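You operate a simulated robot arm through the tools that you are given. There is no shell and no other tool.

The job below is to be done with a simulated robot arm. You get a single attempt, and the scene is never put back.

Task
Push the pads up and drop the one with a corner missing in the green tray.
Fine: clamp with the yellow knob first, push up with the orange lever; then lower it and free the clamp; the whole pads stay in. Where these are worked on the way, their far stop is far enough and under half their travel is too little: orange lever, yellow knob.
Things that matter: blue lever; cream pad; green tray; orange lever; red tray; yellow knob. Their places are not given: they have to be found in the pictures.

Only the result counts: the job must be done as asked and must still hold three seconds after the hand-in. Knocking over, shifting, dropping, spilling or breaking anything else fails it.

Robot
A 7-joint arm with a two-finger parallel gripper, fixed in place. Base frame: the origin is at the foot of the arm, x ahead of it, y to its left, z up; the work surface is at about z = 800. Units: mm, degrees, N and s.
Its first joint turns from -149.0 to 149.0 degrees. Payload 3.43 kg.
Tool frame: the origin (TCP) lies between the finger pads and is the grasp point; the fingertips stand 30 mm ahead of it; z points along the fingers, y is the line along which they close. The gripper opens to 94 mm. The fingers are 28 mm wide and 10 mm thick; the gripper's body (50 by 96 mm) begins 55 mm behind the TCP.
Orientation is that of the tool frame in the base frame, as a unit quaternion [w, x, y, z]. With the fingers straight down and closing along the base's y, the tool's x points along the base's -x, its y along +y and its z along -z.

Tools
- The arm moves only by the tool play_rows. Its argument "deltas" is a list of rows, each a list of 3 entries, a list of its own where there are three numbers: the turn, a rotation vector about the base's x, y, z in units of 8 degrees (1.0 is 8 degrees), then the shift along the base's x, y, z in units of 25 mm (1.0 is 25 mm), then the gripper command, from -1 (shut) to 1 (fully open), values between in proportion. In form: [[[rx, ry, rz], [dx, dy, dz], jaw], ...]. A call has 1 to 20 rows; each row shifts and turns the commanded pose from where the row before left it. A call with a number of a shift or a turn outside -1 to 1 is refused whole. Rows are played at 5 a second. More than 50 mm and 8.6 degrees between two rows, or a gripper value outside its range, and nothing of the call is played. A pose out of reach is approached as far as the arm can. The call stops where the force on the tool passes 80 N (or 10 N more than at its start, if that is more) or the arm is blocked; 0.2 s more then pass. The fingers move at their own pace (about 45 mm/s each) and stop on an object; they squeeze with about 31 N. The grip force told is the motor's: it shows also when the fingers shut on nothing. Time passes only in rows, and 0.2 s behind the last, so rows that do not move let the fingers close. It gives the time, the measured TCP pose, the force on the tool (base axes), the opening and the grip force at its end, in the units of the frame above (readings bear some noise), with the torque about the TCP (base axes, N m) and any sound that the robot's microphone picked up.
- Cameras (640 x 400 px; columns grow to the right, rows downward): "scene" is fixed at [63.9, -655.7, 1416.7]; the picture's right is [-0.21, -0.98, 0.00], its down [-0.68, 0.15, -0.72] and it looks along [0.70, -0.15, -0.70] (base axes); focal length 267 px, centre (320, 200). "wrist" rides on the gripper at [76, 14, -103] in the tool frame; the picture's right is [-0.18, 0.98, 0.00], its down [-0.75, -0.14, -0.64] and it looks along [-0.63, -0.12, 0.77] (tool axes); focal length 243 px, centre (320, 200).
- snapshot(camera): a new picture of that camera. The clock stands still meanwhile.
- measure_at(camera, pixels): for up to 12 pixels [column, row] of the newest picture of that camera ("zoom" is the newest enlarged one), the place [x, y, z] in the base frame of the surface seen there, good to about 2 mm, but the place of the scene camera against the robot may be out by one fixed shift of up to 18 mm in any direction. The clock stands still meanwhile.
- close_up(camera, box): a new picture of the part [left, top, right, bottom] of that camera's present view, enlarged. The clock stands still meanwhile.
- hand_in(): hands the job in; it is judged then, once.

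Leave the gripper open and the arm clear of the work at the hand-in unless told otherwise.

The tools are called after "Call:" as name(argument=value, ...) on one line, values as JSON. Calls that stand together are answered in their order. play_rows: Moves the arm, as the interface text tells. Its arguments: {"type":"object","properties":{"deltas":{"type":"array"}},"required":["deltas"]} The other tools are called the same way: snapshot (camera) takes a picture; measure_at (camera, pixels) gives the place of the surface under pixels of a picture; close_up (camera, box) takes an enlarged picture of a part of a camera's view; hand_in () hands the job in.

At the start:

```text
time: 0.0
eef_pos: [570.1, -806.9, 1180.4]
ee_rot: [0.0, 0.001, 1.0, 0.0]
wrist_force: [-0.8, -0.4, 0.3]
ft_torque: [0.01, 0.03, 0.03]
grip_width: 93.9
grip_force: 0.0
```

scene: 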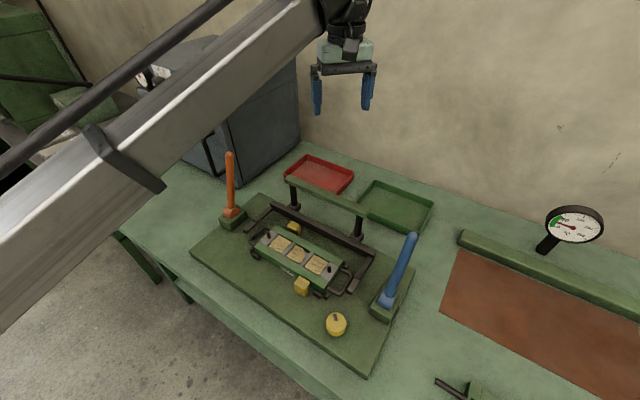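
wrist: 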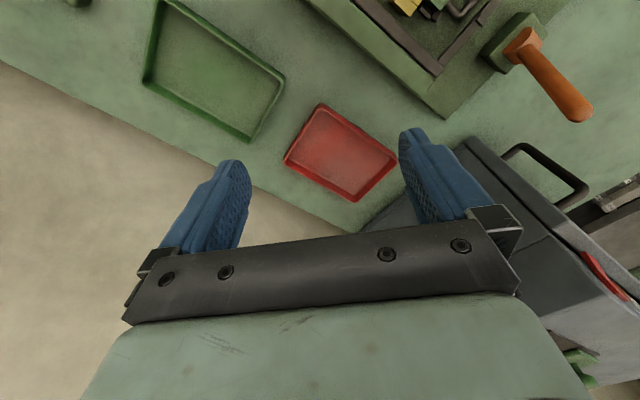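

I see a fixture with three cream pads in the middle, an orange lever on the left, a blue lever on the right, a yellow knob at about (337,323), and the red and green trays behind. I'll enlarge the fixture first.

Call:
close_up(camera="scene", box=[180, 140, 440, 380])

Call:
close_up(camera="scene", box=[240, 215, 360, 300])

```text
1.67 times, centred on (310, 260) of scene
```

zoom: 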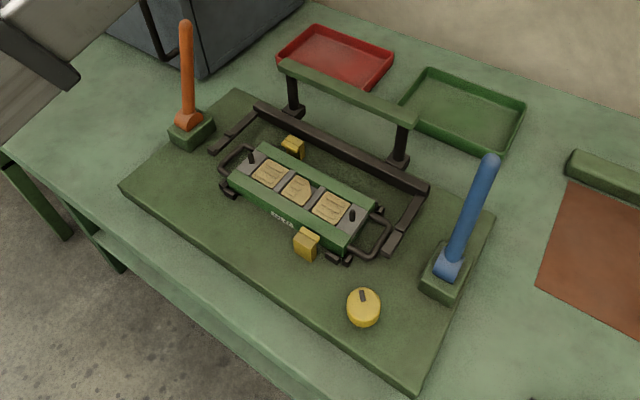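

```text
4.71 times, centred on (300, 258) of scene
```

zoom: 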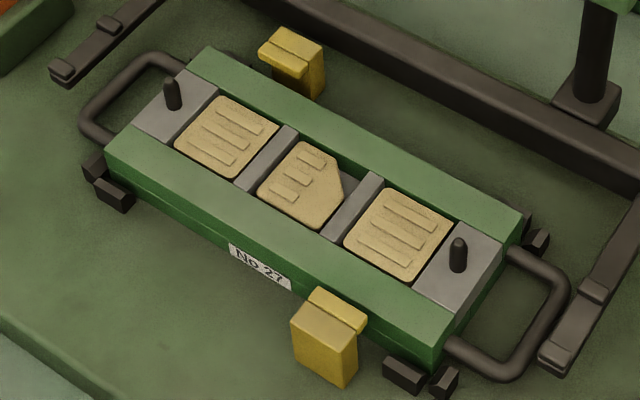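

The middle pad, around (300,254) in the scene, has a corner missing. Next I'll measure the main parts from the scene picture.

Call:
measure_at(camera="scene", pixels=[[337, 324], [333, 316], [230, 155], [230, 185], [229, 208], [232, 220], [410, 238], [388, 298], [300, 254], [281, 244], [318, 265], [395, 208]])

Call:
measure_at(camera="zoom", pixels=[[300, 205], [300, 150], [345, 183], [262, 190], [310, 228], [268, 155], [362, 200], [335, 165], [295, 60], [330, 310], [320, 355], [390, 130]])

Call:
close_up(camera="scene", box=[300, 290, 380, 345])

Call:
close_up(camera="scene", box=[190, 140, 310, 240])

```text
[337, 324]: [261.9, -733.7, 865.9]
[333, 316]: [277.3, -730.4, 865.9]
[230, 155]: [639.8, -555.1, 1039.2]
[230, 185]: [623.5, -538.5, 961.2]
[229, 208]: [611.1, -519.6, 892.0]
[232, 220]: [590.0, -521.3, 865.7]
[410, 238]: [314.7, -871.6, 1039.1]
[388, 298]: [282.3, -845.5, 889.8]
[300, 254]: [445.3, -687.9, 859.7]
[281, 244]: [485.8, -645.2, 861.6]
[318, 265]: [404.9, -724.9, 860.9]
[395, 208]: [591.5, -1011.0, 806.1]
```

```text
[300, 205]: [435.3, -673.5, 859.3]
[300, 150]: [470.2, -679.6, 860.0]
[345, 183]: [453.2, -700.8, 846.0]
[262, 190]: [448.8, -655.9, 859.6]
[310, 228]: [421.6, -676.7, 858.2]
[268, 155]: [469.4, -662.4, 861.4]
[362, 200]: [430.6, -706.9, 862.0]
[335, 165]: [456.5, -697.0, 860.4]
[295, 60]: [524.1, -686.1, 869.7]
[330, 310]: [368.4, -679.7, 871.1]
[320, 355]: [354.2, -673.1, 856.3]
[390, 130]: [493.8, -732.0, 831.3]
```

```text
7.27 times, centred on (340, 318) of scene
```

zoom: 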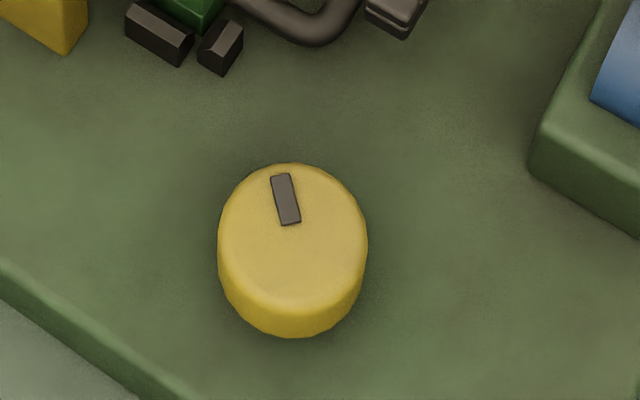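

```text
4.00 times, centred on (250, 190) of scene
```

zoom: 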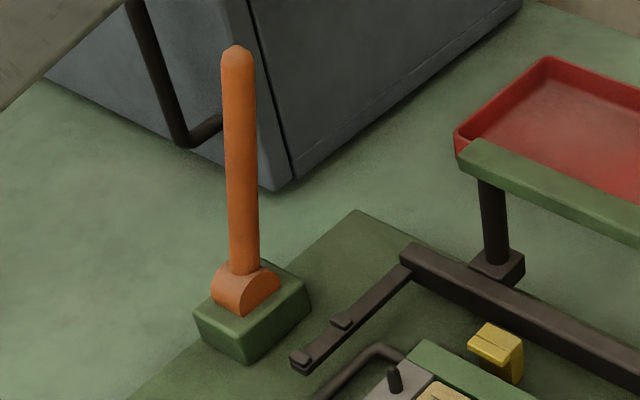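

I'll compare tray corners in the wrist and scene pictures. That should show the fixed shift of the scene camera.

Call:
measure_at(camera="wrist", pixels=[[322, 108], [393, 160], [354, 198], [287, 160], [340, 150], [156, 8], [282, 80], [250, 137], [148, 78], [210, 70], [580, 110], [435, 72]])

Call:
close_up(camera="scene", box=[270, 140, 450, 250])

Call:
close_up(camera="wrist", box=[120, 0, 460, 212])

```text
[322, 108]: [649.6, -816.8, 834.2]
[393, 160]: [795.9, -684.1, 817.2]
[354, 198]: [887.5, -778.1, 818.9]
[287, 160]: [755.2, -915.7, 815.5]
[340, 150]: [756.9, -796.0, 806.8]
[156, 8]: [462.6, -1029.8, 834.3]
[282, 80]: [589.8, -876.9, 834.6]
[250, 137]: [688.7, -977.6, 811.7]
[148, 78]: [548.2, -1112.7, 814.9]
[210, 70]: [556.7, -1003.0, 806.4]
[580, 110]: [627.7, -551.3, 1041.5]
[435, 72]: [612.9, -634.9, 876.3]
```

```text
3.56 times, centred on (360, 195) of scene
```

zoom: 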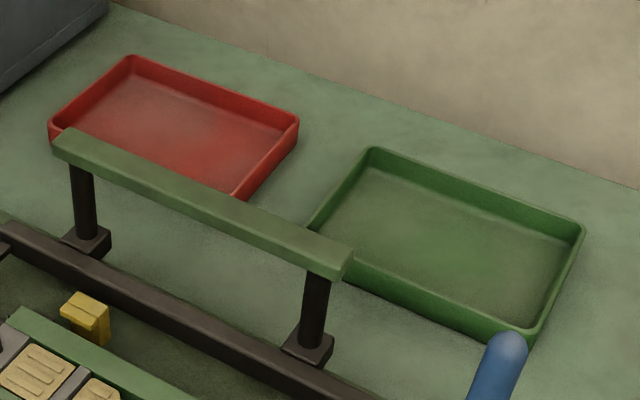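

```text
1.88 times, centred on (290, 106) of wrist
```

zoom: 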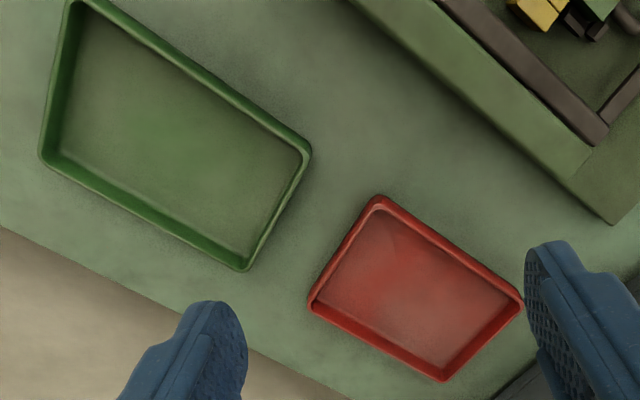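

The wrist picture gives the robot-frame places: the green tray centre is near (575,-1000) and the red tray near (760,-800). Next I'll move the arm at height back toward -x, so the wrist camera looks at the fixture.

Call:
play_rows(deltas=[[[0, 0, 0], [-1, 0.45, 0], 1], [[0, 0, 0], [-1, 0.45, 0], 1], [[0, 0, 0], [-1, 0.45, 0], 1], [[0, 0, 0], [-1, 0.45, 0], 1], [[0, 0, 0], [-1, 0.45, 0], 1], [[0, 0, 0], [-1, 0.45, 0], 1], [[0, 0, 0], [-1, 0.45, 0], 1], [[0, 0, 0], [-1, 0.45, 0], 1], [[0, 0, 0], [-1, 0.45, 0], 1], [[0, 0, 0], [-1, 0.45, 0], 1], [[0, 0, 0], [-1, 0.45, 0], 1], [[0, 0, 0], [-1, 0.45, 0], 1], [[0, 0, 0], [-1, 0.45, 0], 1], [[0, 0, 0], [-1, 0.45, 0], 1]])

Call:
snapshot(camera="wrist")

Call:
snapshot(camera="scene")

```text
time: 3.0
eef_pos: [227.1, -672.9, 1135.4]
ee_rot: [0.002, 0.0, 1.0, -0.006]
wrist_force: [-0.7, -0.3, 0.4]
ft_torque: [0.03, 0.0, 0.0]
grip_width: 94.1
grip_force: 0.1
out of reach, approached as far as the arm can: row 8, 9, 10, 11, 12, 13, 14
```

```text
taken
```

wrist: 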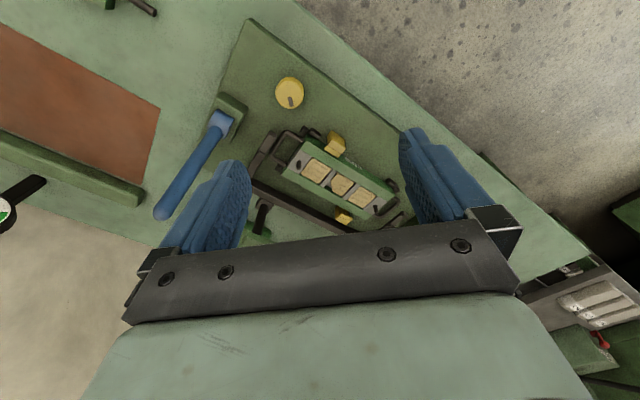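

```text
taken
```

scene: 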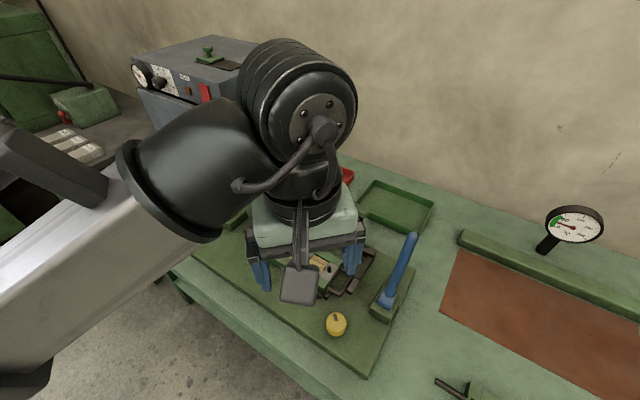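

The wrist camera now sees the whole fixture. I'll measure the knob (290,92), the pads, the jaws and the levers.

Call:
measure_at(camera="wrist", pixels=[[289, 90], [304, 93], [276, 92], [290, 80], [291, 105], [341, 186], [317, 169], [363, 198], [335, 143], [344, 217], [164, 213], [222, 121]])

Call:
close_up(camera="wrist", box=[240, 60, 420, 240])

```text
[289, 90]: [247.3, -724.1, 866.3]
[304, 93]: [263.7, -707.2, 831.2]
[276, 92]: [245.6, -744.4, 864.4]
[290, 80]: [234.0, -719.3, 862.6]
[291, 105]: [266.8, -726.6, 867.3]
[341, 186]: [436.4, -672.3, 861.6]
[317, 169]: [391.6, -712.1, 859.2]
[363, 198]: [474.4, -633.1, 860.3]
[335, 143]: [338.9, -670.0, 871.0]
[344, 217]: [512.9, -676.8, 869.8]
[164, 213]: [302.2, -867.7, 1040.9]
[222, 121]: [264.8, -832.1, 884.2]
```

```text
2.22 times, centred on (330, 150) of wrist
```

zoom: 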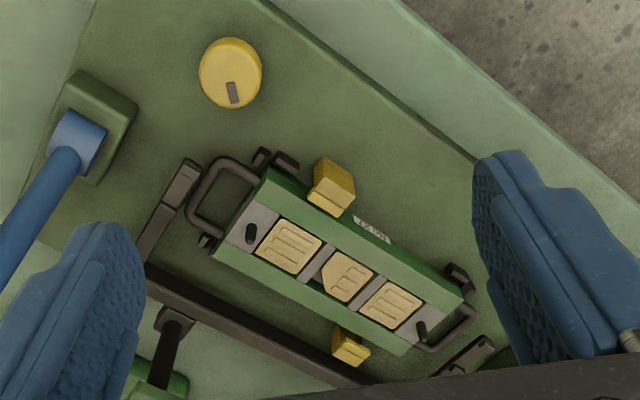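

Comparing the two cameras, the scene readings are off by about (-12,+12,0). The knob centre is near (248,-724) with its top at 866. I'll move above the knob.

Call:
play_rows(deltas=[[[0, 0, 0], [0.17, -0.41, -1], 1], [[0, 0, 0], [0.17, -0.41, -1], 1], [[0, 0, 0], [0.17, -0.41, -1], 1], [[0, 0, 0], [0.17, -0.41, -1], 1], [[0, 0, 0], [0.17, -0.41, -1], 1], [[0, 0, 0], [0, 0, 0], 1]])

Call:
snapshot(camera="wrist")

```text
time: 4.4
eef_pos: [248.6, -722.3, 1011.3]
ee_rot: [0.0, 0.0, 1.0, -0.001]
wrist_force: [-0.2, 0.5, 0.0]
ft_torque: [-0.03, 0.0, 0.02]
grip_width: 94.1
grip_force: 0.0
```

```text
taken
```

wrist: 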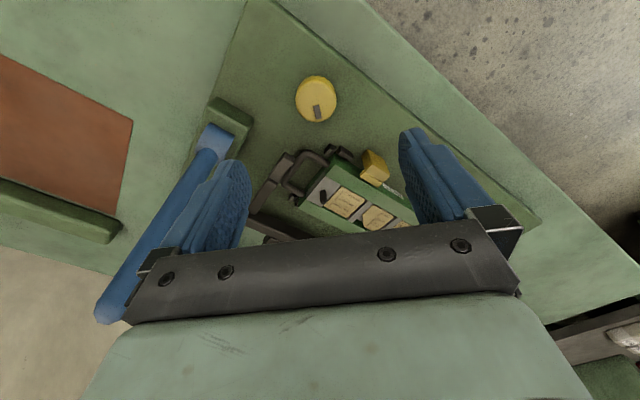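

I'm about 145 mm above the knob. I'll measure its top edge pixels, so the centre is accurate.

Call:
close_up(camera="wrist", box=[280, 60, 360, 140])

```text
5.00 times, centred on (320, 100) of wrist
```

zoom: 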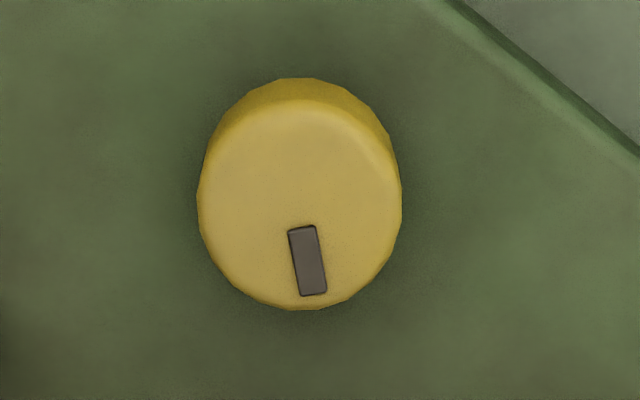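

Call:
measure_at(camera="zoom", pixels=[[202, 200], [396, 200], [300, 108], [300, 302], [300, 205], [303, 232], [311, 290], [300, 85], [500, 250], [230, 140], [370, 270]])

```text
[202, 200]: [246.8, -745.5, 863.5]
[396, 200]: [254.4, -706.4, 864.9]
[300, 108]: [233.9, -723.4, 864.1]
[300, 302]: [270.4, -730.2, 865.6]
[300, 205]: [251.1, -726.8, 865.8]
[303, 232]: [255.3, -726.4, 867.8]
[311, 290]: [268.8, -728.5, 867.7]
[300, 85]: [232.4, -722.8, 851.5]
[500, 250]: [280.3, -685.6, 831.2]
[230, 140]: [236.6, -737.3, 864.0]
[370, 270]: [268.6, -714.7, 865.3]
```

The knob centre is about (251.5,-726), diameter about 41, and its pointer points along +x. I'll lower until the fingertips are beside the knob, then close.

Call:
play_rows(deltas=[[[0, 0, 0], [0.06, -0.08, -0.95], 1], [[0, 0, 0], [0.03, -0.04, -0.95], 1], [[0, 0, 0], [0, 0, -0.95], 1], [[0, 0, 0], [0, 0, -0.95], 1], [[0, 0, 0], [0, 0, -0.95], 1], [[0, 0, 0], [0, 0, -0.9], 1], [[0, 0, 0], [0, 0, 0], 1]])

Call:
play_rows(deltas=[[[0, 0, 0], [0, 0, 0], -1], [[0, 0, 0], [0, 0, 0], -1], [[0, 0, 0], [0, 0, 0], -1], [[0, 0, 0], [0, 0, 0], -1], [[0, 0, 0], [0, 0, 0], -1]])

Call:
snapshot(camera="wrist")

```text
time: 6.0
eef_pos: [251.1, -726.6, 868.2]
ee_rot: [-0.001, 0.001, 1.0, 0.0]
wrist_force: [-0.4, 1.1, 0.1]
ft_torque: [-0.01, -0.02, 0.0]
grip_width: 93.9
grip_force: 0.1
```

```text
time: 7.2
eef_pos: [250.8, -726.1, 869.0]
ee_rot: [0.0, -0.001, 1.0, -0.001]
wrist_force: [-1.6, -10.9, -0.2]
ft_torque: [-0.05, 0.03, -0.02]
grip_width: 42.1
grip_force: 44.6
```

```text
taken
```

wrist: 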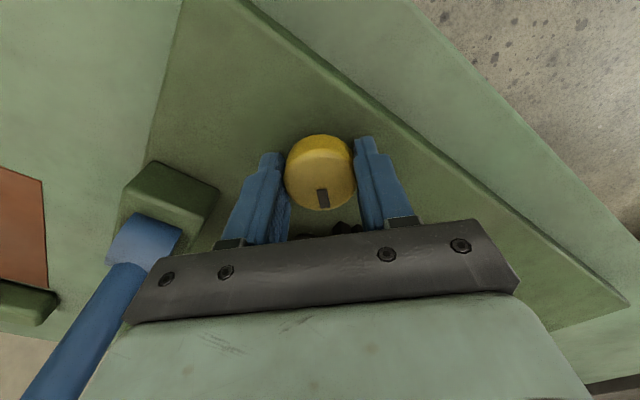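

The knob is gripped (opening 42). I'll try a small clockwise turn and read the torque.

Call:
play_rows(deltas=[[[0, 0, -0.5], [0, 0, 0], -1], [[0, 0, -0.5], [0, 0, 0], -1], [[0, 0, -0.5], [0, 0, 0], -1], [[0, 0, -0.5], [0, 0, 0], -1], [[0, 0, 0], [0, 0, 0], -1]])

Call:
snapshot(camera="wrist")

Call:
close_up(camera="scene", box=[180, 140, 440, 380])

```text
time: 8.4
eef_pos: [251.3, -724.7, 869.6]
ee_rot: [0.0, 0.139, 0.99, -0.001]
wrist_force: [-1.6, -21.6, -2.2]
ft_torque: [0.48, -0.04, -0.04]
grip_width: 41.9
grip_force: 45.0
```

```text
taken
```

wrist: 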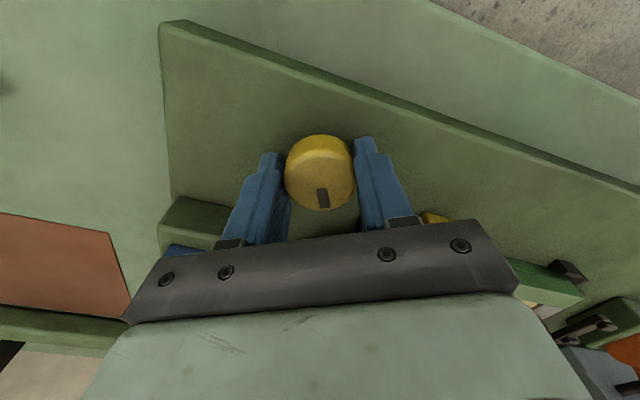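

```text
1.67 times, centred on (310, 260) of scene
```

zoom: 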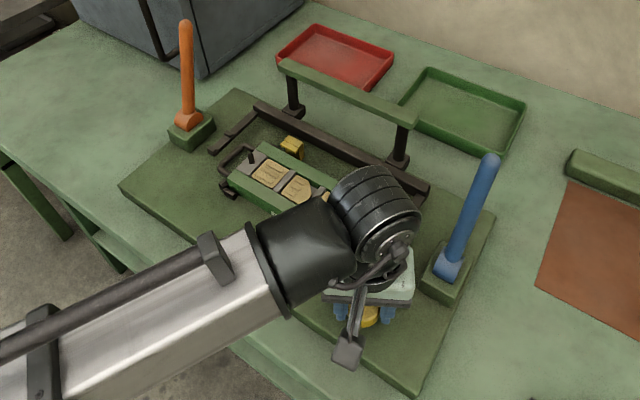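

The pointer stayed fixed relative to the fingers, so the knob turns freely clockwise. There is some sideways load, so I'll correct y slightly and keep turning.

Call:
play_rows(deltas=[[[0, 0, 0], [0, -0.06, 0], -1], [[0, 0, -0.7], [0, 0, 0], -1], [[0, 0, -0.7], [0, 0, 0], -1], [[0, 0, -0.7], [0, 0, 0], -1], [[0, 0, -0.7], [0, 0, 0], -1], [[0, 0, 0], [0, 0, 0], -1]])

Call:
snapshot(camera="wrist")

```text
time: 9.8
eef_pos: [251.3, -724.8, 868.8]
ee_rot: [0.0, 0.33, 0.944, 0.0]
wrist_force: [0.3, 3.8, -12.0]
ft_torque: [-1.06, -0.24, 0.0]
grip_width: 41.6
grip_force: 44.9
```

```text
taken
```

wrist: 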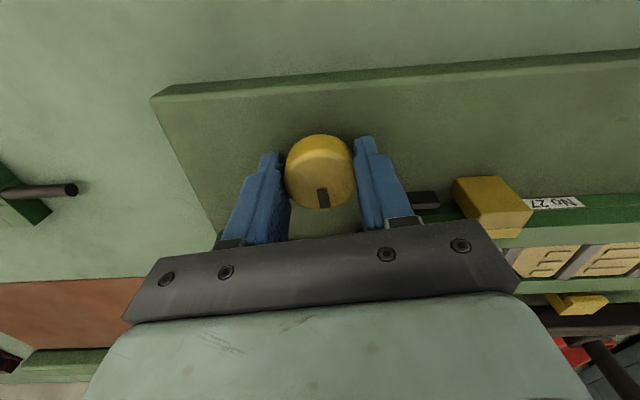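

It has turned 38° with little load now. I'll keep turning clockwise.

Call:
play_rows(deltas=[[[0, 0, -0.7], [0, 0, 0], -1], [[0, 0, -0.7], [0, 0, 0], -1], [[0, 0, -0.7], [0, 0, 0], -1], [[0, 0, -0.7], [0, 0, 0], -1], [[0, 0, -0.7], [0, 0, 0], -1], [[0, 0, 0], [0, 0, 0], -1]])

Call:
snapshot(camera="wrist")

```text
time: 11.2
eef_pos: [253.2, -725.2, 869.0]
ee_rot: [-0.001, 0.548, 0.837, 0.001]
wrist_force: [16.9, 21.1, -6.9]
ft_torque: [0.47, 0.1, 0.03]
grip_width: 41.4
grip_force: 45.0
```

```text
taken
```

wrist: 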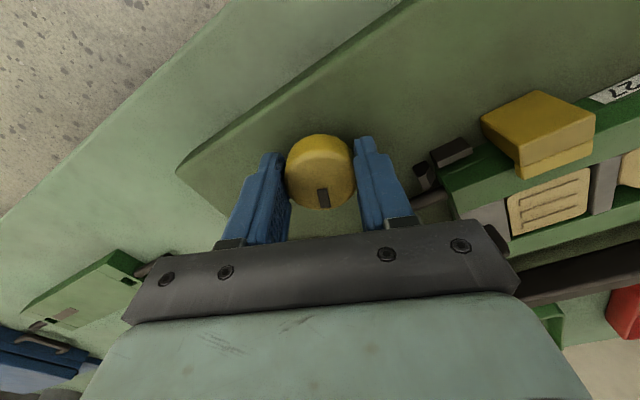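

At 66° it is still moving with the knob, with some side load. I'll shift by about 1 mm and continue.

Call:
play_rows(deltas=[[[0, 0, 0], [0.04, 0.05, 0], -1], [[0, 0, -0.5], [0, 0, 0], -1], [[0, 0, -0.5], [0, 0, 0], -1], [[0, 0, -0.5], [0, 0, 0], -1], [[0, 0, -0.5], [0, 0, 0], -1], [[0, 0, -0.5], [0, 0, 0], -1], [[0, 0, -0.5], [0, 0, 0], -1], [[0, 0, 0], [0, 0, 0], -1]])

Call:
snapshot(camera="wrist")

Call:
close_up(camera="scene", box=[240, 215, 360, 300])

```text
time: 13.0
eef_pos: [253.1, -724.1, 868.5]
ee_rot: [0.001, 0.709, 0.705, 0.001]
wrist_force: [17.1, 12.1, 6.2]
ft_torque: [0.72, 0.2, 0.46]
grip_width: 41.5
grip_force: 45.1
```

```text
taken
```

wrist: 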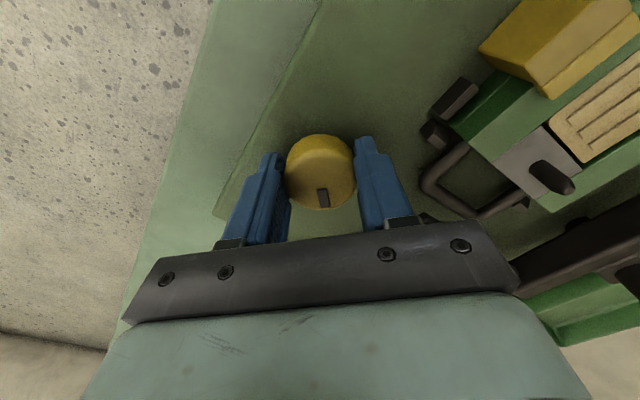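

```text
4.71 times, centred on (300, 258) of scene
```

zoom: 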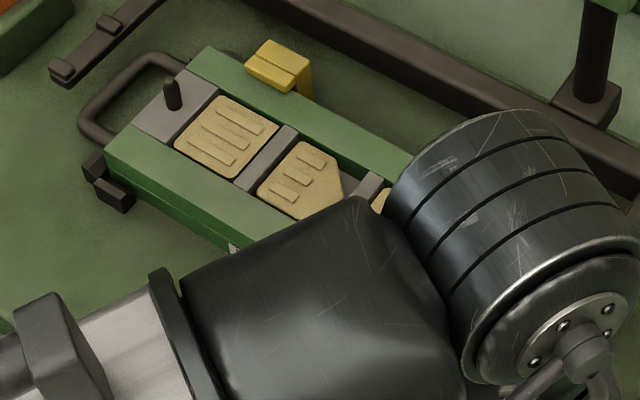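

The knob is at 90°, and a torque of 0.46 has just appeared. The far jaw now sits on the rail. I'll go a little further to find the stop.

Call:
play_rows(deltas=[[[0, 0, 0], [0.04, 0.03, 0], -1], [[0, 0, -0.5], [0, 0, 0], -1], [[0, 0, -0.5], [0, 0, 0], -1], [[0, 0, 0], [0, 0, 0], -1]])

Call:
close_up(camera="wrist", box=[260, 110, 380, 230])

```text
time: 14.0
eef_pos: [254.1, -724.2, 869.6]
ee_rot: [0.001, 0.758, 0.653, 0.0]
wrist_force: [7.3, -1.9, 5.7]
ft_torque: [-0.41, -0.09, 0.57]
grip_width: 41.1
grip_force: 45.7
```

```text
3.33 times, centred on (320, 170) of wrist
```

zoom: 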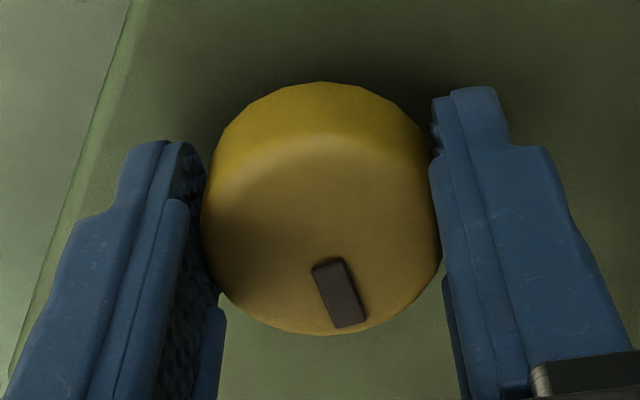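

The pointer has now slipped about 8° relative to the fingers, so the knob is at its far stop at about 90°. I'll release, rise and look.

Call:
play_rows(deltas=[[[0, 0, 0], [0, 0, 0], 1], [[0, 0, 0], [0, 0, 0], 1], [[0, 0, 0], [0, 0, 0], 1], [[0, 0, 0], [0, 0, 0.8], 1], [[0, 0, 0], [0, 0, 1], 1], [[0, 0, 0], [0, 0, 1], 1], [[0, 0, 0], [0, 0, 1], 1], [[0, 0, 0], [0, 0, 1], 1], [[0, 0, 0], [0, 0, 1], 1], [[0, 0, 0], [0, 0, 1], 1]])

Call:
snapshot(camera="wrist")

Call:
snapshot(camera="scene")

```text
time: 16.2
eef_pos: [254.4, -725.7, 1038.7]
ee_rot: [-0.001, 0.757, 0.653, 0.0]
wrist_force: [-0.8, -0.6, 0.1]
ft_torque: [-0.01, -0.05, -0.01]
grip_width: 94.3
grip_force: 0.0
```

```text
taken
```

wrist: 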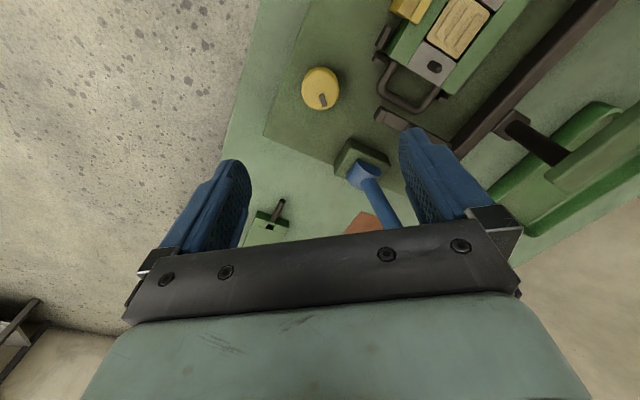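

```text
taken
```

scene: 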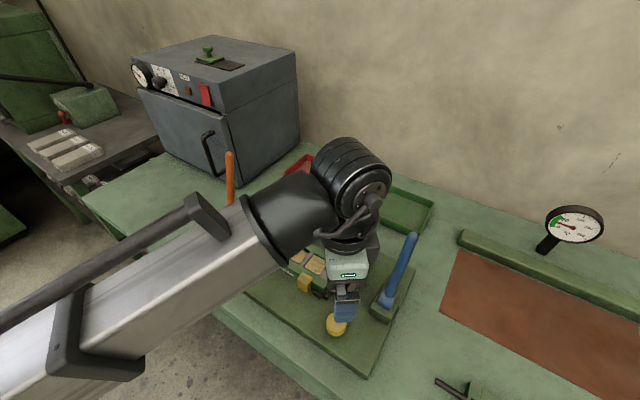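

The knob holds its position at about 90°. Before going to the orange lever I'll measure the oven next to it, the lever and the gantry rail from the scene, to plan clearance.

Call:
measure_at(camera="scene", pixels=[[243, 181], [222, 85], [296, 62], [298, 125], [209, 145], [140, 80], [230, 153], [230, 200], [307, 162], [428, 228], [405, 215], [362, 203]])

Call:
measure_at(camera="wrist", pixels=[[320, 88], [322, 97], [455, 25], [520, 125], [600, 150], [490, 200], [560, 220], [610, 110], [375, 190], [590, 185]])

Call:
close_up(camera="wrist", box=[280, 0, 640, 240])

```text
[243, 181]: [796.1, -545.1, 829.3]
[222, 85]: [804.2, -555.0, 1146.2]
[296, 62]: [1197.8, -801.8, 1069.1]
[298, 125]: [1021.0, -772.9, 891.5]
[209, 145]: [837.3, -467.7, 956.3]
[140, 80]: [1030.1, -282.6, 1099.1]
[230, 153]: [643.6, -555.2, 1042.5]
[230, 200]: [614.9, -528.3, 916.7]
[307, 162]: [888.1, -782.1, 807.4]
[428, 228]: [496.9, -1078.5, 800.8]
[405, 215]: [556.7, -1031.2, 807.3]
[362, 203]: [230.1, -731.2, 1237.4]
```

```text
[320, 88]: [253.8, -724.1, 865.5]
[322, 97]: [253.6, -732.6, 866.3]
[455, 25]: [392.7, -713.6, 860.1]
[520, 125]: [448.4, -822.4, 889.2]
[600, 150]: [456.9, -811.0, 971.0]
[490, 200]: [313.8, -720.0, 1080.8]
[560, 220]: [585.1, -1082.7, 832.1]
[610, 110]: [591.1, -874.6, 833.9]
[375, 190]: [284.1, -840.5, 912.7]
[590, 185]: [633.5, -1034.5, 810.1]
```

```text
1.67 times, centred on (460, 120) of wrist
```

zoom: 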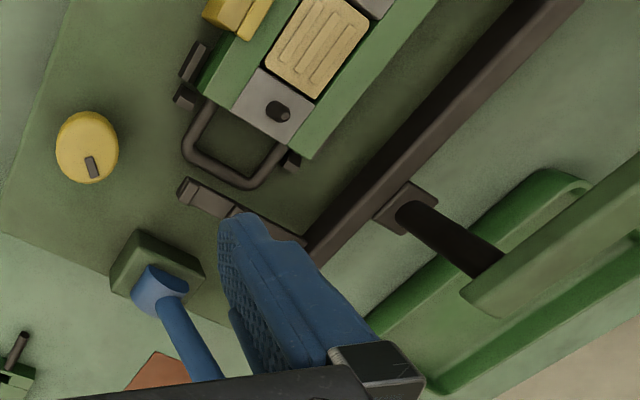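

The gantry rail top is at z about 975. The oven corner is about 150 mm in +x from the orange lever, which is enough room. The lever leans away, toward (+x,-y), with its tip near (628,-546,1042). I'll rise, turn the tool so its closing line lies along the lever's swing, shut the fingers and go above the lever's far side.

Call:
play_rows(deltas=[[[0, 0, 0], [0, 0, 1], -1], [[0, 0, 0], [0, 0, 1], -1], [[0, 0, 0], [0, 0, 0.9], -1], [[0, 0, -0.9], [0.96, 0.348, 0], -1], [[0, 0, -0.9], [0.96, 0.348, 0], -1], [[0, 0, -0.9], [0.96, 0.348, 0], -1], [[0, 0, -0.9], [0.96, 0.348, 0], -1], [[0, 0, -0.9], [0.96, 0.348, 0], -1], [[0, 0, 0], [0.96, 0.348, 0], -1], [[0, 0, 0], [0.96, 0.348, 0], -1], [[0, 0, 0], [0.96, 0.348, 0], -1], [[0, 0, 0], [0.96, 0.348, 0], -1]])

Call:
snapshot(camera="wrist")

Call:
snapshot(camera="scene")

```text
time: 18.8
eef_pos: [469.6, -645.5, 1111.0]
ee_rot: [0.0, 0.922, 0.388, 0.001]
wrist_force: [-0.8, 0.5, -0.8]
ft_torque: [-0.03, -0.01, 0.02]
grip_width: 0.1
grip_force: 31.3
```

```text
taken
```

wrist: 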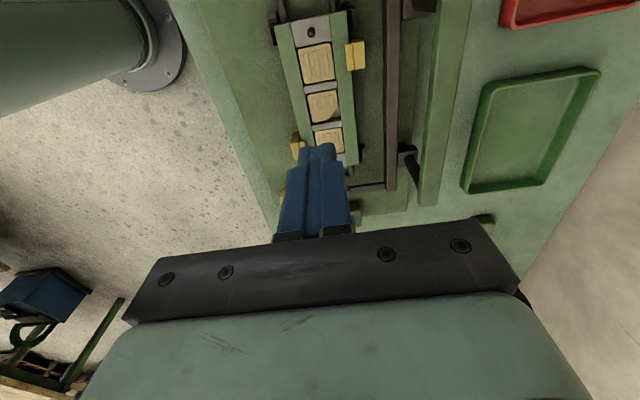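

```text
taken
```

scene: 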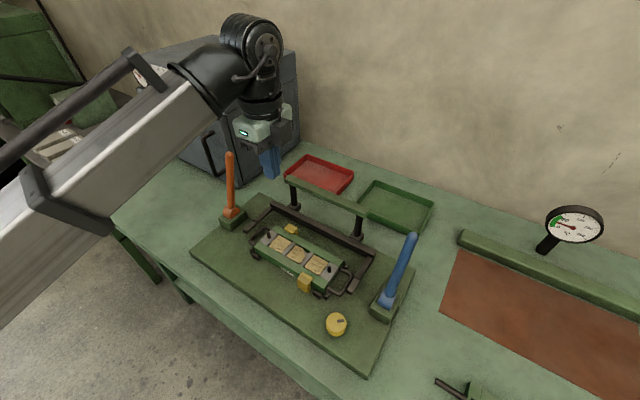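

The jaws sit on the rails now. I'll continue to the far side of the lever, at height.

Call:
play_rows(deltas=[[[0, 0, 0], [0.97, 0.34, 0], -1], [[0, 0, 0], [0.97, 0.34, 0], -1], [[0, 0, 0], [0.97, 0.34, 0], -1], [[0, 0, 0], [0.97, 0.34, 0], -1], [[0, 0, 0], [0.97, 0.34, 0], -1], [[0, 0, 0], [0.97, 0.34, 0], -1], [[0, 0, 0], [0.97, 0.34, 0], -1], [[0, 0, 0], [0.97, 0.34, 0], -1], [[0, 0, 0], [0, 0, 0], -1]])

Call:
snapshot(camera="wrist")

Call:
close_up(camera="scene", box=[160, 80, 340, 240])

```text
time: 20.8
eef_pos: [663.4, -578.7, 1110.0]
ee_rot: [-0.001, 0.922, 0.387, 0.0]
wrist_force: [0.3, -0.1, 0.3]
ft_torque: [-0.02, -0.03, -0.04]
grip_width: 0.0
grip_force: 30.6
```

```text
taken
```

wrist: 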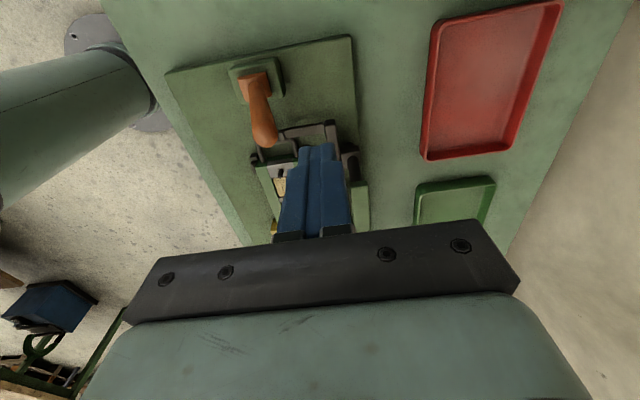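

```text
2.50 times, centred on (250, 160) of scene
```

zoom: 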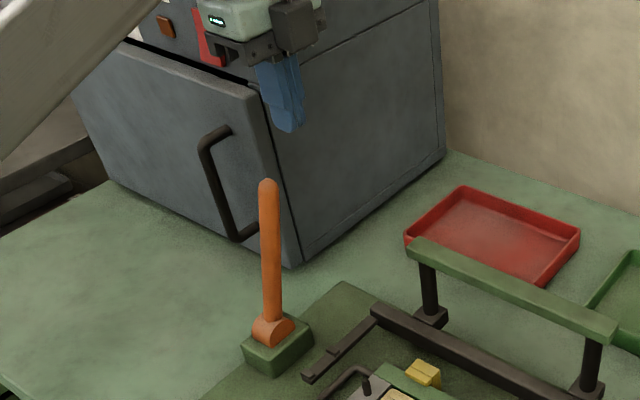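

The wrist camera now sees the lever: tip near (265,138), pivot near (254,88). I'll measure it.

Call:
close_up(camera="wrist", box=[200, 40, 380, 180])

Call:
measure_at(camera="wrist", pixels=[[266, 140], [264, 130], [261, 115], [257, 100], [254, 86], [252, 74], [274, 140], [257, 140], [235, 68], [340, 150]])

```text
2.86 times, centred on (290, 110) of wrist
```

zoom: 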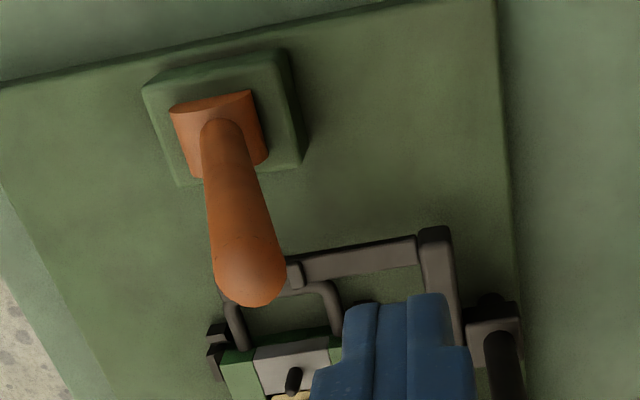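

```text
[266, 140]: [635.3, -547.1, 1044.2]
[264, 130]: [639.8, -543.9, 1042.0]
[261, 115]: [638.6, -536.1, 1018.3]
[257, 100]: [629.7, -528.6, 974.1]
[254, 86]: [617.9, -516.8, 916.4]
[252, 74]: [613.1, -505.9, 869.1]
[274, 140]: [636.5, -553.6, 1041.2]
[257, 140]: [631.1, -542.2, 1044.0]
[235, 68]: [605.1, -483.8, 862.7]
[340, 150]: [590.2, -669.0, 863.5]
```

The lever tip is at about (632,-547,1044). My TCP is about 43 mm beyond it along the swing and centred sideways. I'll lower to z about 1010.

Call:
play_rows(deltas=[[[0, 0, 0], [0, 0, -1], -1], [[0, 0, 0], [0, 0, -1], -1], [[0, 0, 0], [0, 0, -1], -1], [[0, 0, 0], [0, 0, -1], -1], [[0, 0, 0], [0, 0, 0], -1]])

Call:
play_rows(deltas=[[[0, 0, 0], [-0.35, 0.35, 0], -1], [[0, 0, 0], [-0.35, 0.35, 0], -1], [[0, 0, 0], [-0.35, 0.35, 0], -1], [[0, 0, 0], [-0.35, 0.35, 0], -1], [[0, 0, 0], [0, 0, 0], -1]])

Call:
close_up(camera="scene", box=[160, 100, 360, 300])

```text
time: 22.0
eef_pos: [661.7, -578.0, 1011.9]
ee_rot: [0.0, 0.922, 0.387, 0.0]
wrist_force: [0.0, -0.3, -0.1]
ft_torque: [0.0, 0.01, 0.02]
grip_width: 0.3
grip_force: 31.4
```

```text
time: 23.2
eef_pos: [626.8, -542.2, 1012.8]
ee_rot: [0.0, 0.922, 0.387, 0.0]
wrist_force: [-0.3, 0.7, -0.6]
ft_torque: [0.0, 0.0, -0.01]
grip_width: 0.1
grip_force: 31.2
```

```text
2.00 times, centred on (260, 200) of scene
```

zoom: 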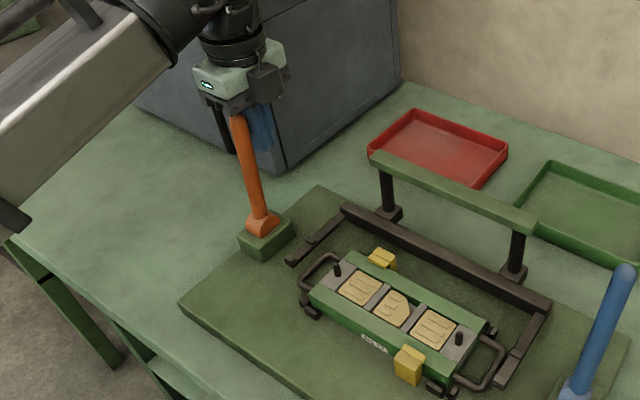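

The lever follows with almost no force. I'll keep pulling toward (-x,+y).

Call:
play_rows(deltas=[[[0, 0, 0], [-0.35, 0.35, 0], -1], [[0, 0, 0], [-0.35, 0.35, 0], -1], [[0, 0, 0], [-0.35, 0.35, 0], -1], [[0, 0, 0], [-0.35, 0.35, 0], -1], [[0, 0, 0], [-0.35, 0.35, 0], -1], [[0, 0, 0], [0, 0, 0], -1]])

Call:
close_up(camera="scene", box=[160, 100, 360, 300])

```text
time: 24.6
eef_pos: [583.4, -499.8, 1012.1]
ee_rot: [0.0, 0.922, 0.387, 0.001]
wrist_force: [2.5, -3.3, -1.2]
ft_torque: [-0.12, -0.09, -0.02]
grip_width: 0.2
grip_force: 31.2
```

```text
2.00 times, centred on (260, 200) of scene
```

zoom: 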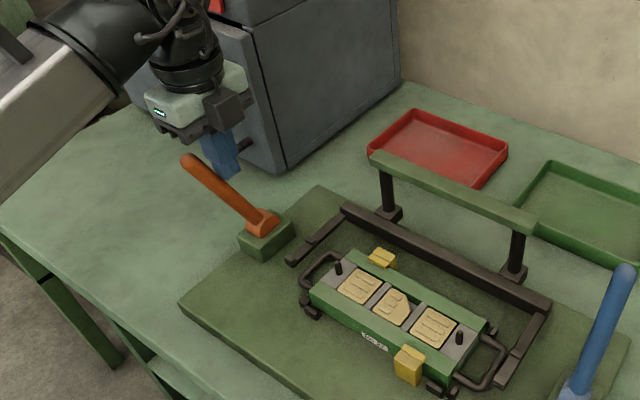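

The lever has moved ahead of the fingers and now leans forward. I'll check where it is, and whether the pads rose.

Call:
measure_at(camera="zoom", pixels=[[187, 160], [205, 178], [235, 205], [262, 222], [392, 307], [435, 327], [360, 287], [425, 295]])

Call:
close_up(camera="scene", box=[240, 215, 360, 300])

Call:
snapshot(camera="wrist")

```text
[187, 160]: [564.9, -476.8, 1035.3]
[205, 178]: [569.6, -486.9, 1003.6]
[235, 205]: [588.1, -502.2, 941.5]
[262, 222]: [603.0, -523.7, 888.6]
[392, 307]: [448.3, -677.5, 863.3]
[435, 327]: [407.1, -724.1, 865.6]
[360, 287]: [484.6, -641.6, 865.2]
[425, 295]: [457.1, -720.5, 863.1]
```

```text
4.71 times, centred on (300, 258) of scene
```

zoom: 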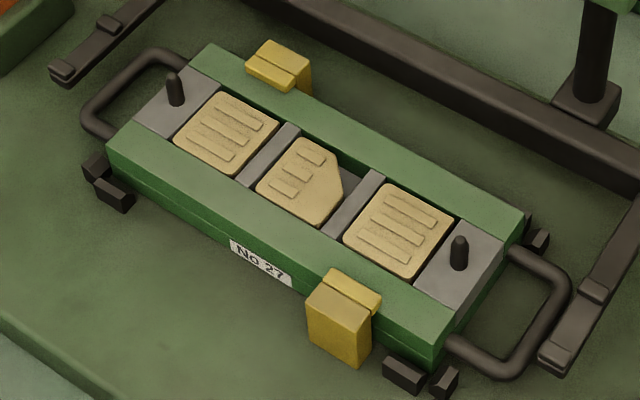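

```text
taken
```

wrist: 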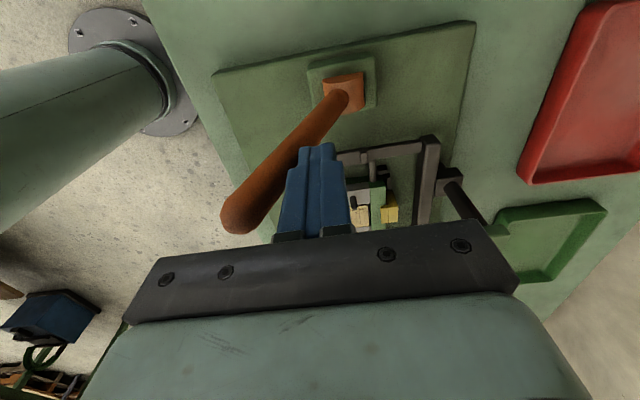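

The lever leans about 20° forward and is still touching the fingers. The pads have risen about 4 mm. I'll keep pulling, also going down slightly.

Call:
play_rows(deltas=[[[0, 0, 0], [-0.35, 0.35, -0.15], -1], [[0, 0, 0], [-0.35, 0.35, -0.15], -1], [[0, 0, 0], [-0.35, 0.35, -0.2], -1], [[0, 0, 0], [0, 0, 0], -1]])

Call:
close_up(camera="scene", box=[160, 100, 360, 300])

Call:
close_up(camera="scene", box=[240, 215, 360, 300])

```text
time: 25.8
eef_pos: [563.3, -479.2, 1001.5]
ee_rot: [0.012, 0.921, 0.388, 0.005]
wrist_force: [8.9, -9.0, 10.8]
ft_torque: [-0.19, -0.22, -0.03]
grip_width: 0.2
grip_force: 31.4
stopped in row 4: the force on the tool passed its limit at 82 N (the readings are from after the stop); the commanded pose is now the measured one
```

```text
2.00 times, centred on (260, 200) of scene
```

zoom: 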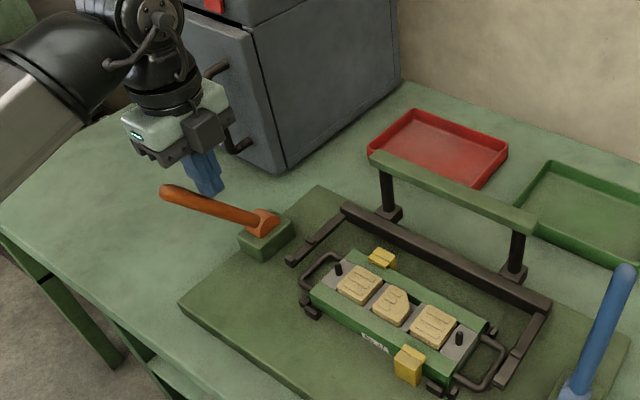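

```text
4.71 times, centred on (300, 258) of scene
```

zoom: 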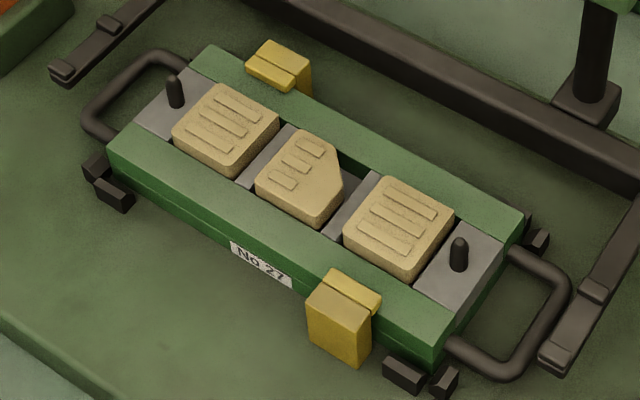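

The force limit was reached, so the lever is probably at its far stop. The pads are clearly raised. I'll measure the pads and the lever.

Call:
measure_at(camera="zoom", pixels=[[300, 195], [295, 175], [228, 125], [400, 235], [400, 160], [270, 250], [262, 175], [310, 222], [300, 228], [265, 160], [343, 190], [330, 158]])

Call:
measure_at(camera="scene", pixels=[[212, 145], [225, 152], [240, 162]])

Call:
snapshot(camera="wrist")

```text
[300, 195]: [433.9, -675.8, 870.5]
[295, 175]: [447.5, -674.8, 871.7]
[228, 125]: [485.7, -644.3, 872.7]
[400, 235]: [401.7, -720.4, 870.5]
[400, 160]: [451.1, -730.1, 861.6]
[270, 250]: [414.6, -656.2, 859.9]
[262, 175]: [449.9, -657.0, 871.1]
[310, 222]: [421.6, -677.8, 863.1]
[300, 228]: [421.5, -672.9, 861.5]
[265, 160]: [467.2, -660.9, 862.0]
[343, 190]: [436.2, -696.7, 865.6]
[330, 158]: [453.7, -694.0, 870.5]
```

```text
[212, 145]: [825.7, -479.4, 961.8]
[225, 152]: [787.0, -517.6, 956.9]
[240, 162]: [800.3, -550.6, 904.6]
```

```text
taken
```

wrist: 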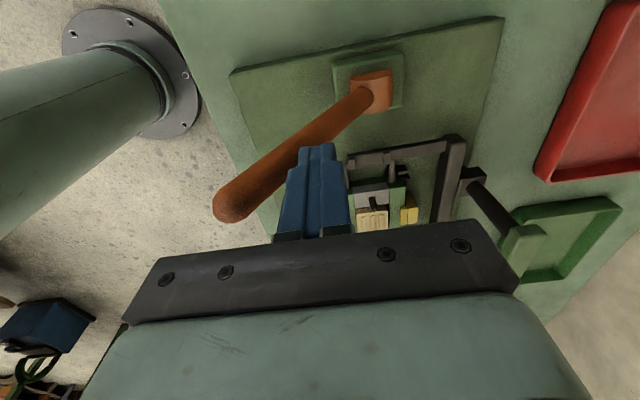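

The pads stand about 10 mm above the rails (871 against 861). I'll measure the lever in the wrist picture for its angle.

Call:
measure_at(camera="wrist", pixels=[[228, 208], [245, 190], [280, 155], [320, 130], [350, 105], [372, 95]])

Call:
play_rows(deltas=[[[0, 0, 0], [-0.2, 0.2, -0.1], -1], [[0, 0, 0], [0, 0, 0], -1]])

Call:
close_up(camera="scene", box=[160, 100, 360, 300])

```text
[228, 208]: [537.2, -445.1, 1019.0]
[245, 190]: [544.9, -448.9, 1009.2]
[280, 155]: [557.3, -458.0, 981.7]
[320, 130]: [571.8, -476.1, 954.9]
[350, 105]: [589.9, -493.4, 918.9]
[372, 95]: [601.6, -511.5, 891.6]
```

```text
time: 26.4
eef_pos: [562.3, -478.4, 1001.7]
ee_rot: [0.02, 0.921, 0.388, 0.008]
wrist_force: [37.6, -39.4, 59.7]
ft_torque: [-0.71, -0.91, -0.15]
grip_width: 0.0
grip_force: 31.2
```

```text
2.00 times, centred on (260, 200) of scene
```

zoom: 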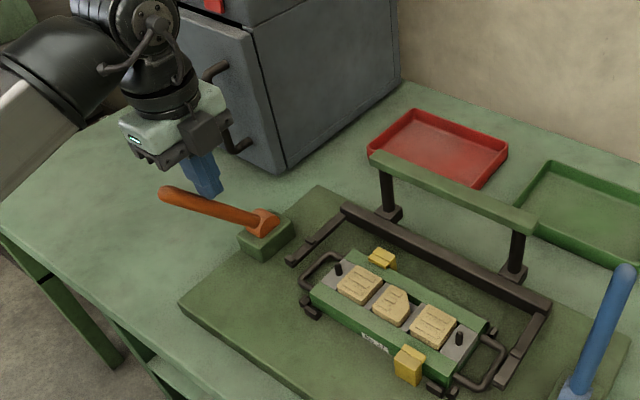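

The lever is hard against its stop. I'll back off up and away, then see whether the lever and pads stay.

Call:
play_rows(deltas=[[[0, 0, 0], [0.4, -0.4, 0.3], -1], [[0, 0, 0], [0.3, -0.3, 0.8], -1], [[0, 0, 0], [0, 0, 1], -1], [[0, 0, 0], [0, 0, 1], -1], [[0, 0, 0], [0, 0, 1], -1], [[0, 0, 0], [0, 0, 0], -1]])

Call:
snapshot(camera="wrist")

Call:
close_up(camera="scene", box=[160, 100, 360, 300])

```text
time: 27.8
eef_pos: [575.6, -490.0, 1100.7]
ee_rot: [0.01, 0.922, 0.387, 0.004]
wrist_force: [-0.3, -0.3, 0.3]
ft_torque: [-0.02, 0.01, -0.01]
grip_width: 0.1
grip_force: 31.1
```

```text
taken
```

wrist: 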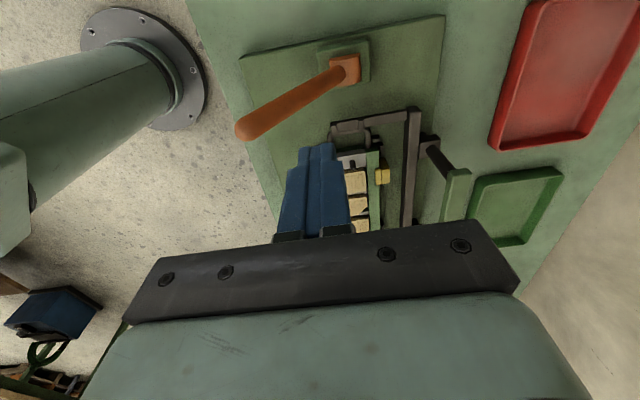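

```text
2.00 times, centred on (260, 200) of scene
```

zoom: 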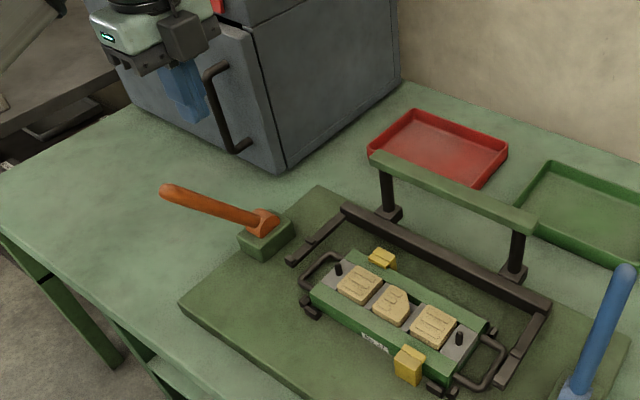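

The lever and pads stay up. Next I'll straighten the small tool tilt, move above the middle pad with the fingers open to about 60 mm, and look.

Call:
play_rows(deltas=[[[0.11, 0.11, -0.24], [-0.708, -0.91, 0], -1], [[0, 0, 0], [-0.708, -0.91, 0], -1], [[0, 0, 0], [-0.708, -0.91, 0], -1], [[0, 0, 0], [-0.708, -0.91, 0], 0.28], [[0, 0, 0], [-0.708, -0.91, -0.5], 0.28], [[0, 0, 0], [-0.708, -0.91, -0.7], 0.28], [[0, 0, 0], [-0.708, -0.91, -1], 0.28], [[0, 0, 0], [-0.708, -0.91, -1], 0.28], [[0, 0, 0], [0, 0, 0], 0.28]])

Call:
snapshot(camera="wrist")

Call:
close_up(camera="wrist", box=[240, 40, 400, 140])

```text
time: 29.8
eef_pos: [433.6, -674.0, 1022.6]
ee_rot: [0.0, 0.928, 0.372, 0.0]
wrist_force: [0.0, -0.7, 0.0]
ft_torque: [0.01, 0.0, -0.02]
grip_width: 60.5
grip_force: 0.1
```

```text
taken
```

wrist: 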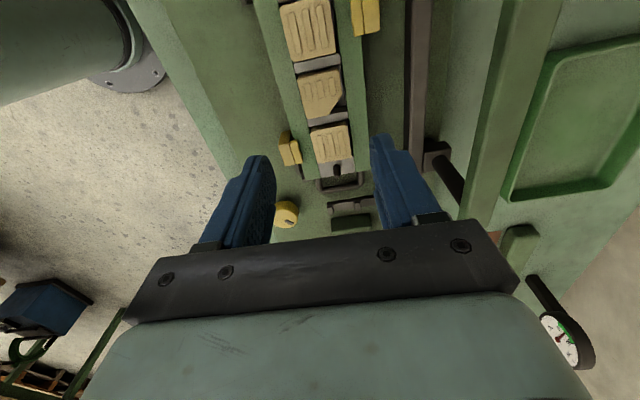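

```text
4.00 times, centred on (320, 90) of wrist
```

zoom: 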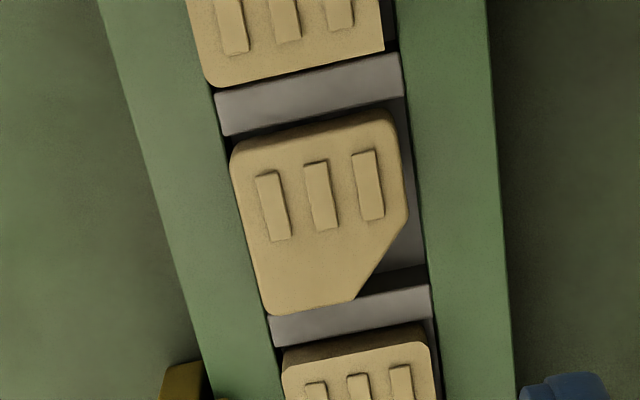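

The view of the middle pad is clear: the missing corner is on the gantry side. I'll measure pad edges, rails and jaws.

Call:
measure_at(camera="zoom", pixels=[[236, 155], [272, 305], [390, 120], [405, 205], [355, 298], [320, 215], [215, 240], [450, 240], [150, 200], [500, 300], [390, 30], [185, 300]])

Call:
measure_at(camera="wrist", pixels=[[284, 150], [295, 150], [357, 20], [372, 20], [320, 92], [310, 30], [330, 145], [355, 30], [299, 160], [366, 8]])

Call:
close_up(camera="wrist", box=[260, 0, 420, 200])

```text
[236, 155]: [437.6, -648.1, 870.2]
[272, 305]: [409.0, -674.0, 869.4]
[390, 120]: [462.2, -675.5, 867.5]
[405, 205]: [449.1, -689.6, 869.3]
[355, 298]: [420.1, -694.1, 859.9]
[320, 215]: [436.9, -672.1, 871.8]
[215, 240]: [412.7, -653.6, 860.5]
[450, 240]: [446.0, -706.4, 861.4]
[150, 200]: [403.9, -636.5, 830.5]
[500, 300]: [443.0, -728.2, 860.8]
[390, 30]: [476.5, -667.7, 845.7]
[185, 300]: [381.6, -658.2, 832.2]
```

```text
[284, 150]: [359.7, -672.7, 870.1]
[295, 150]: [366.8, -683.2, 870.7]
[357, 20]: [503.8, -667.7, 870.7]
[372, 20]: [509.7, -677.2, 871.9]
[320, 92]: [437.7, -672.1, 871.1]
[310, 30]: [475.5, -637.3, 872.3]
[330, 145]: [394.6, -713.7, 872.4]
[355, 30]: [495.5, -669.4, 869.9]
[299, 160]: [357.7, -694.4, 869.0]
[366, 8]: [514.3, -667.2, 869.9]
```

```text
2.00 times, centred on (340, 100) of wrist
```

zoom: 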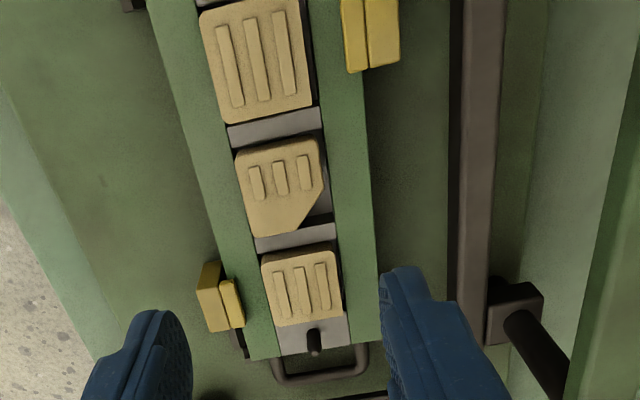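

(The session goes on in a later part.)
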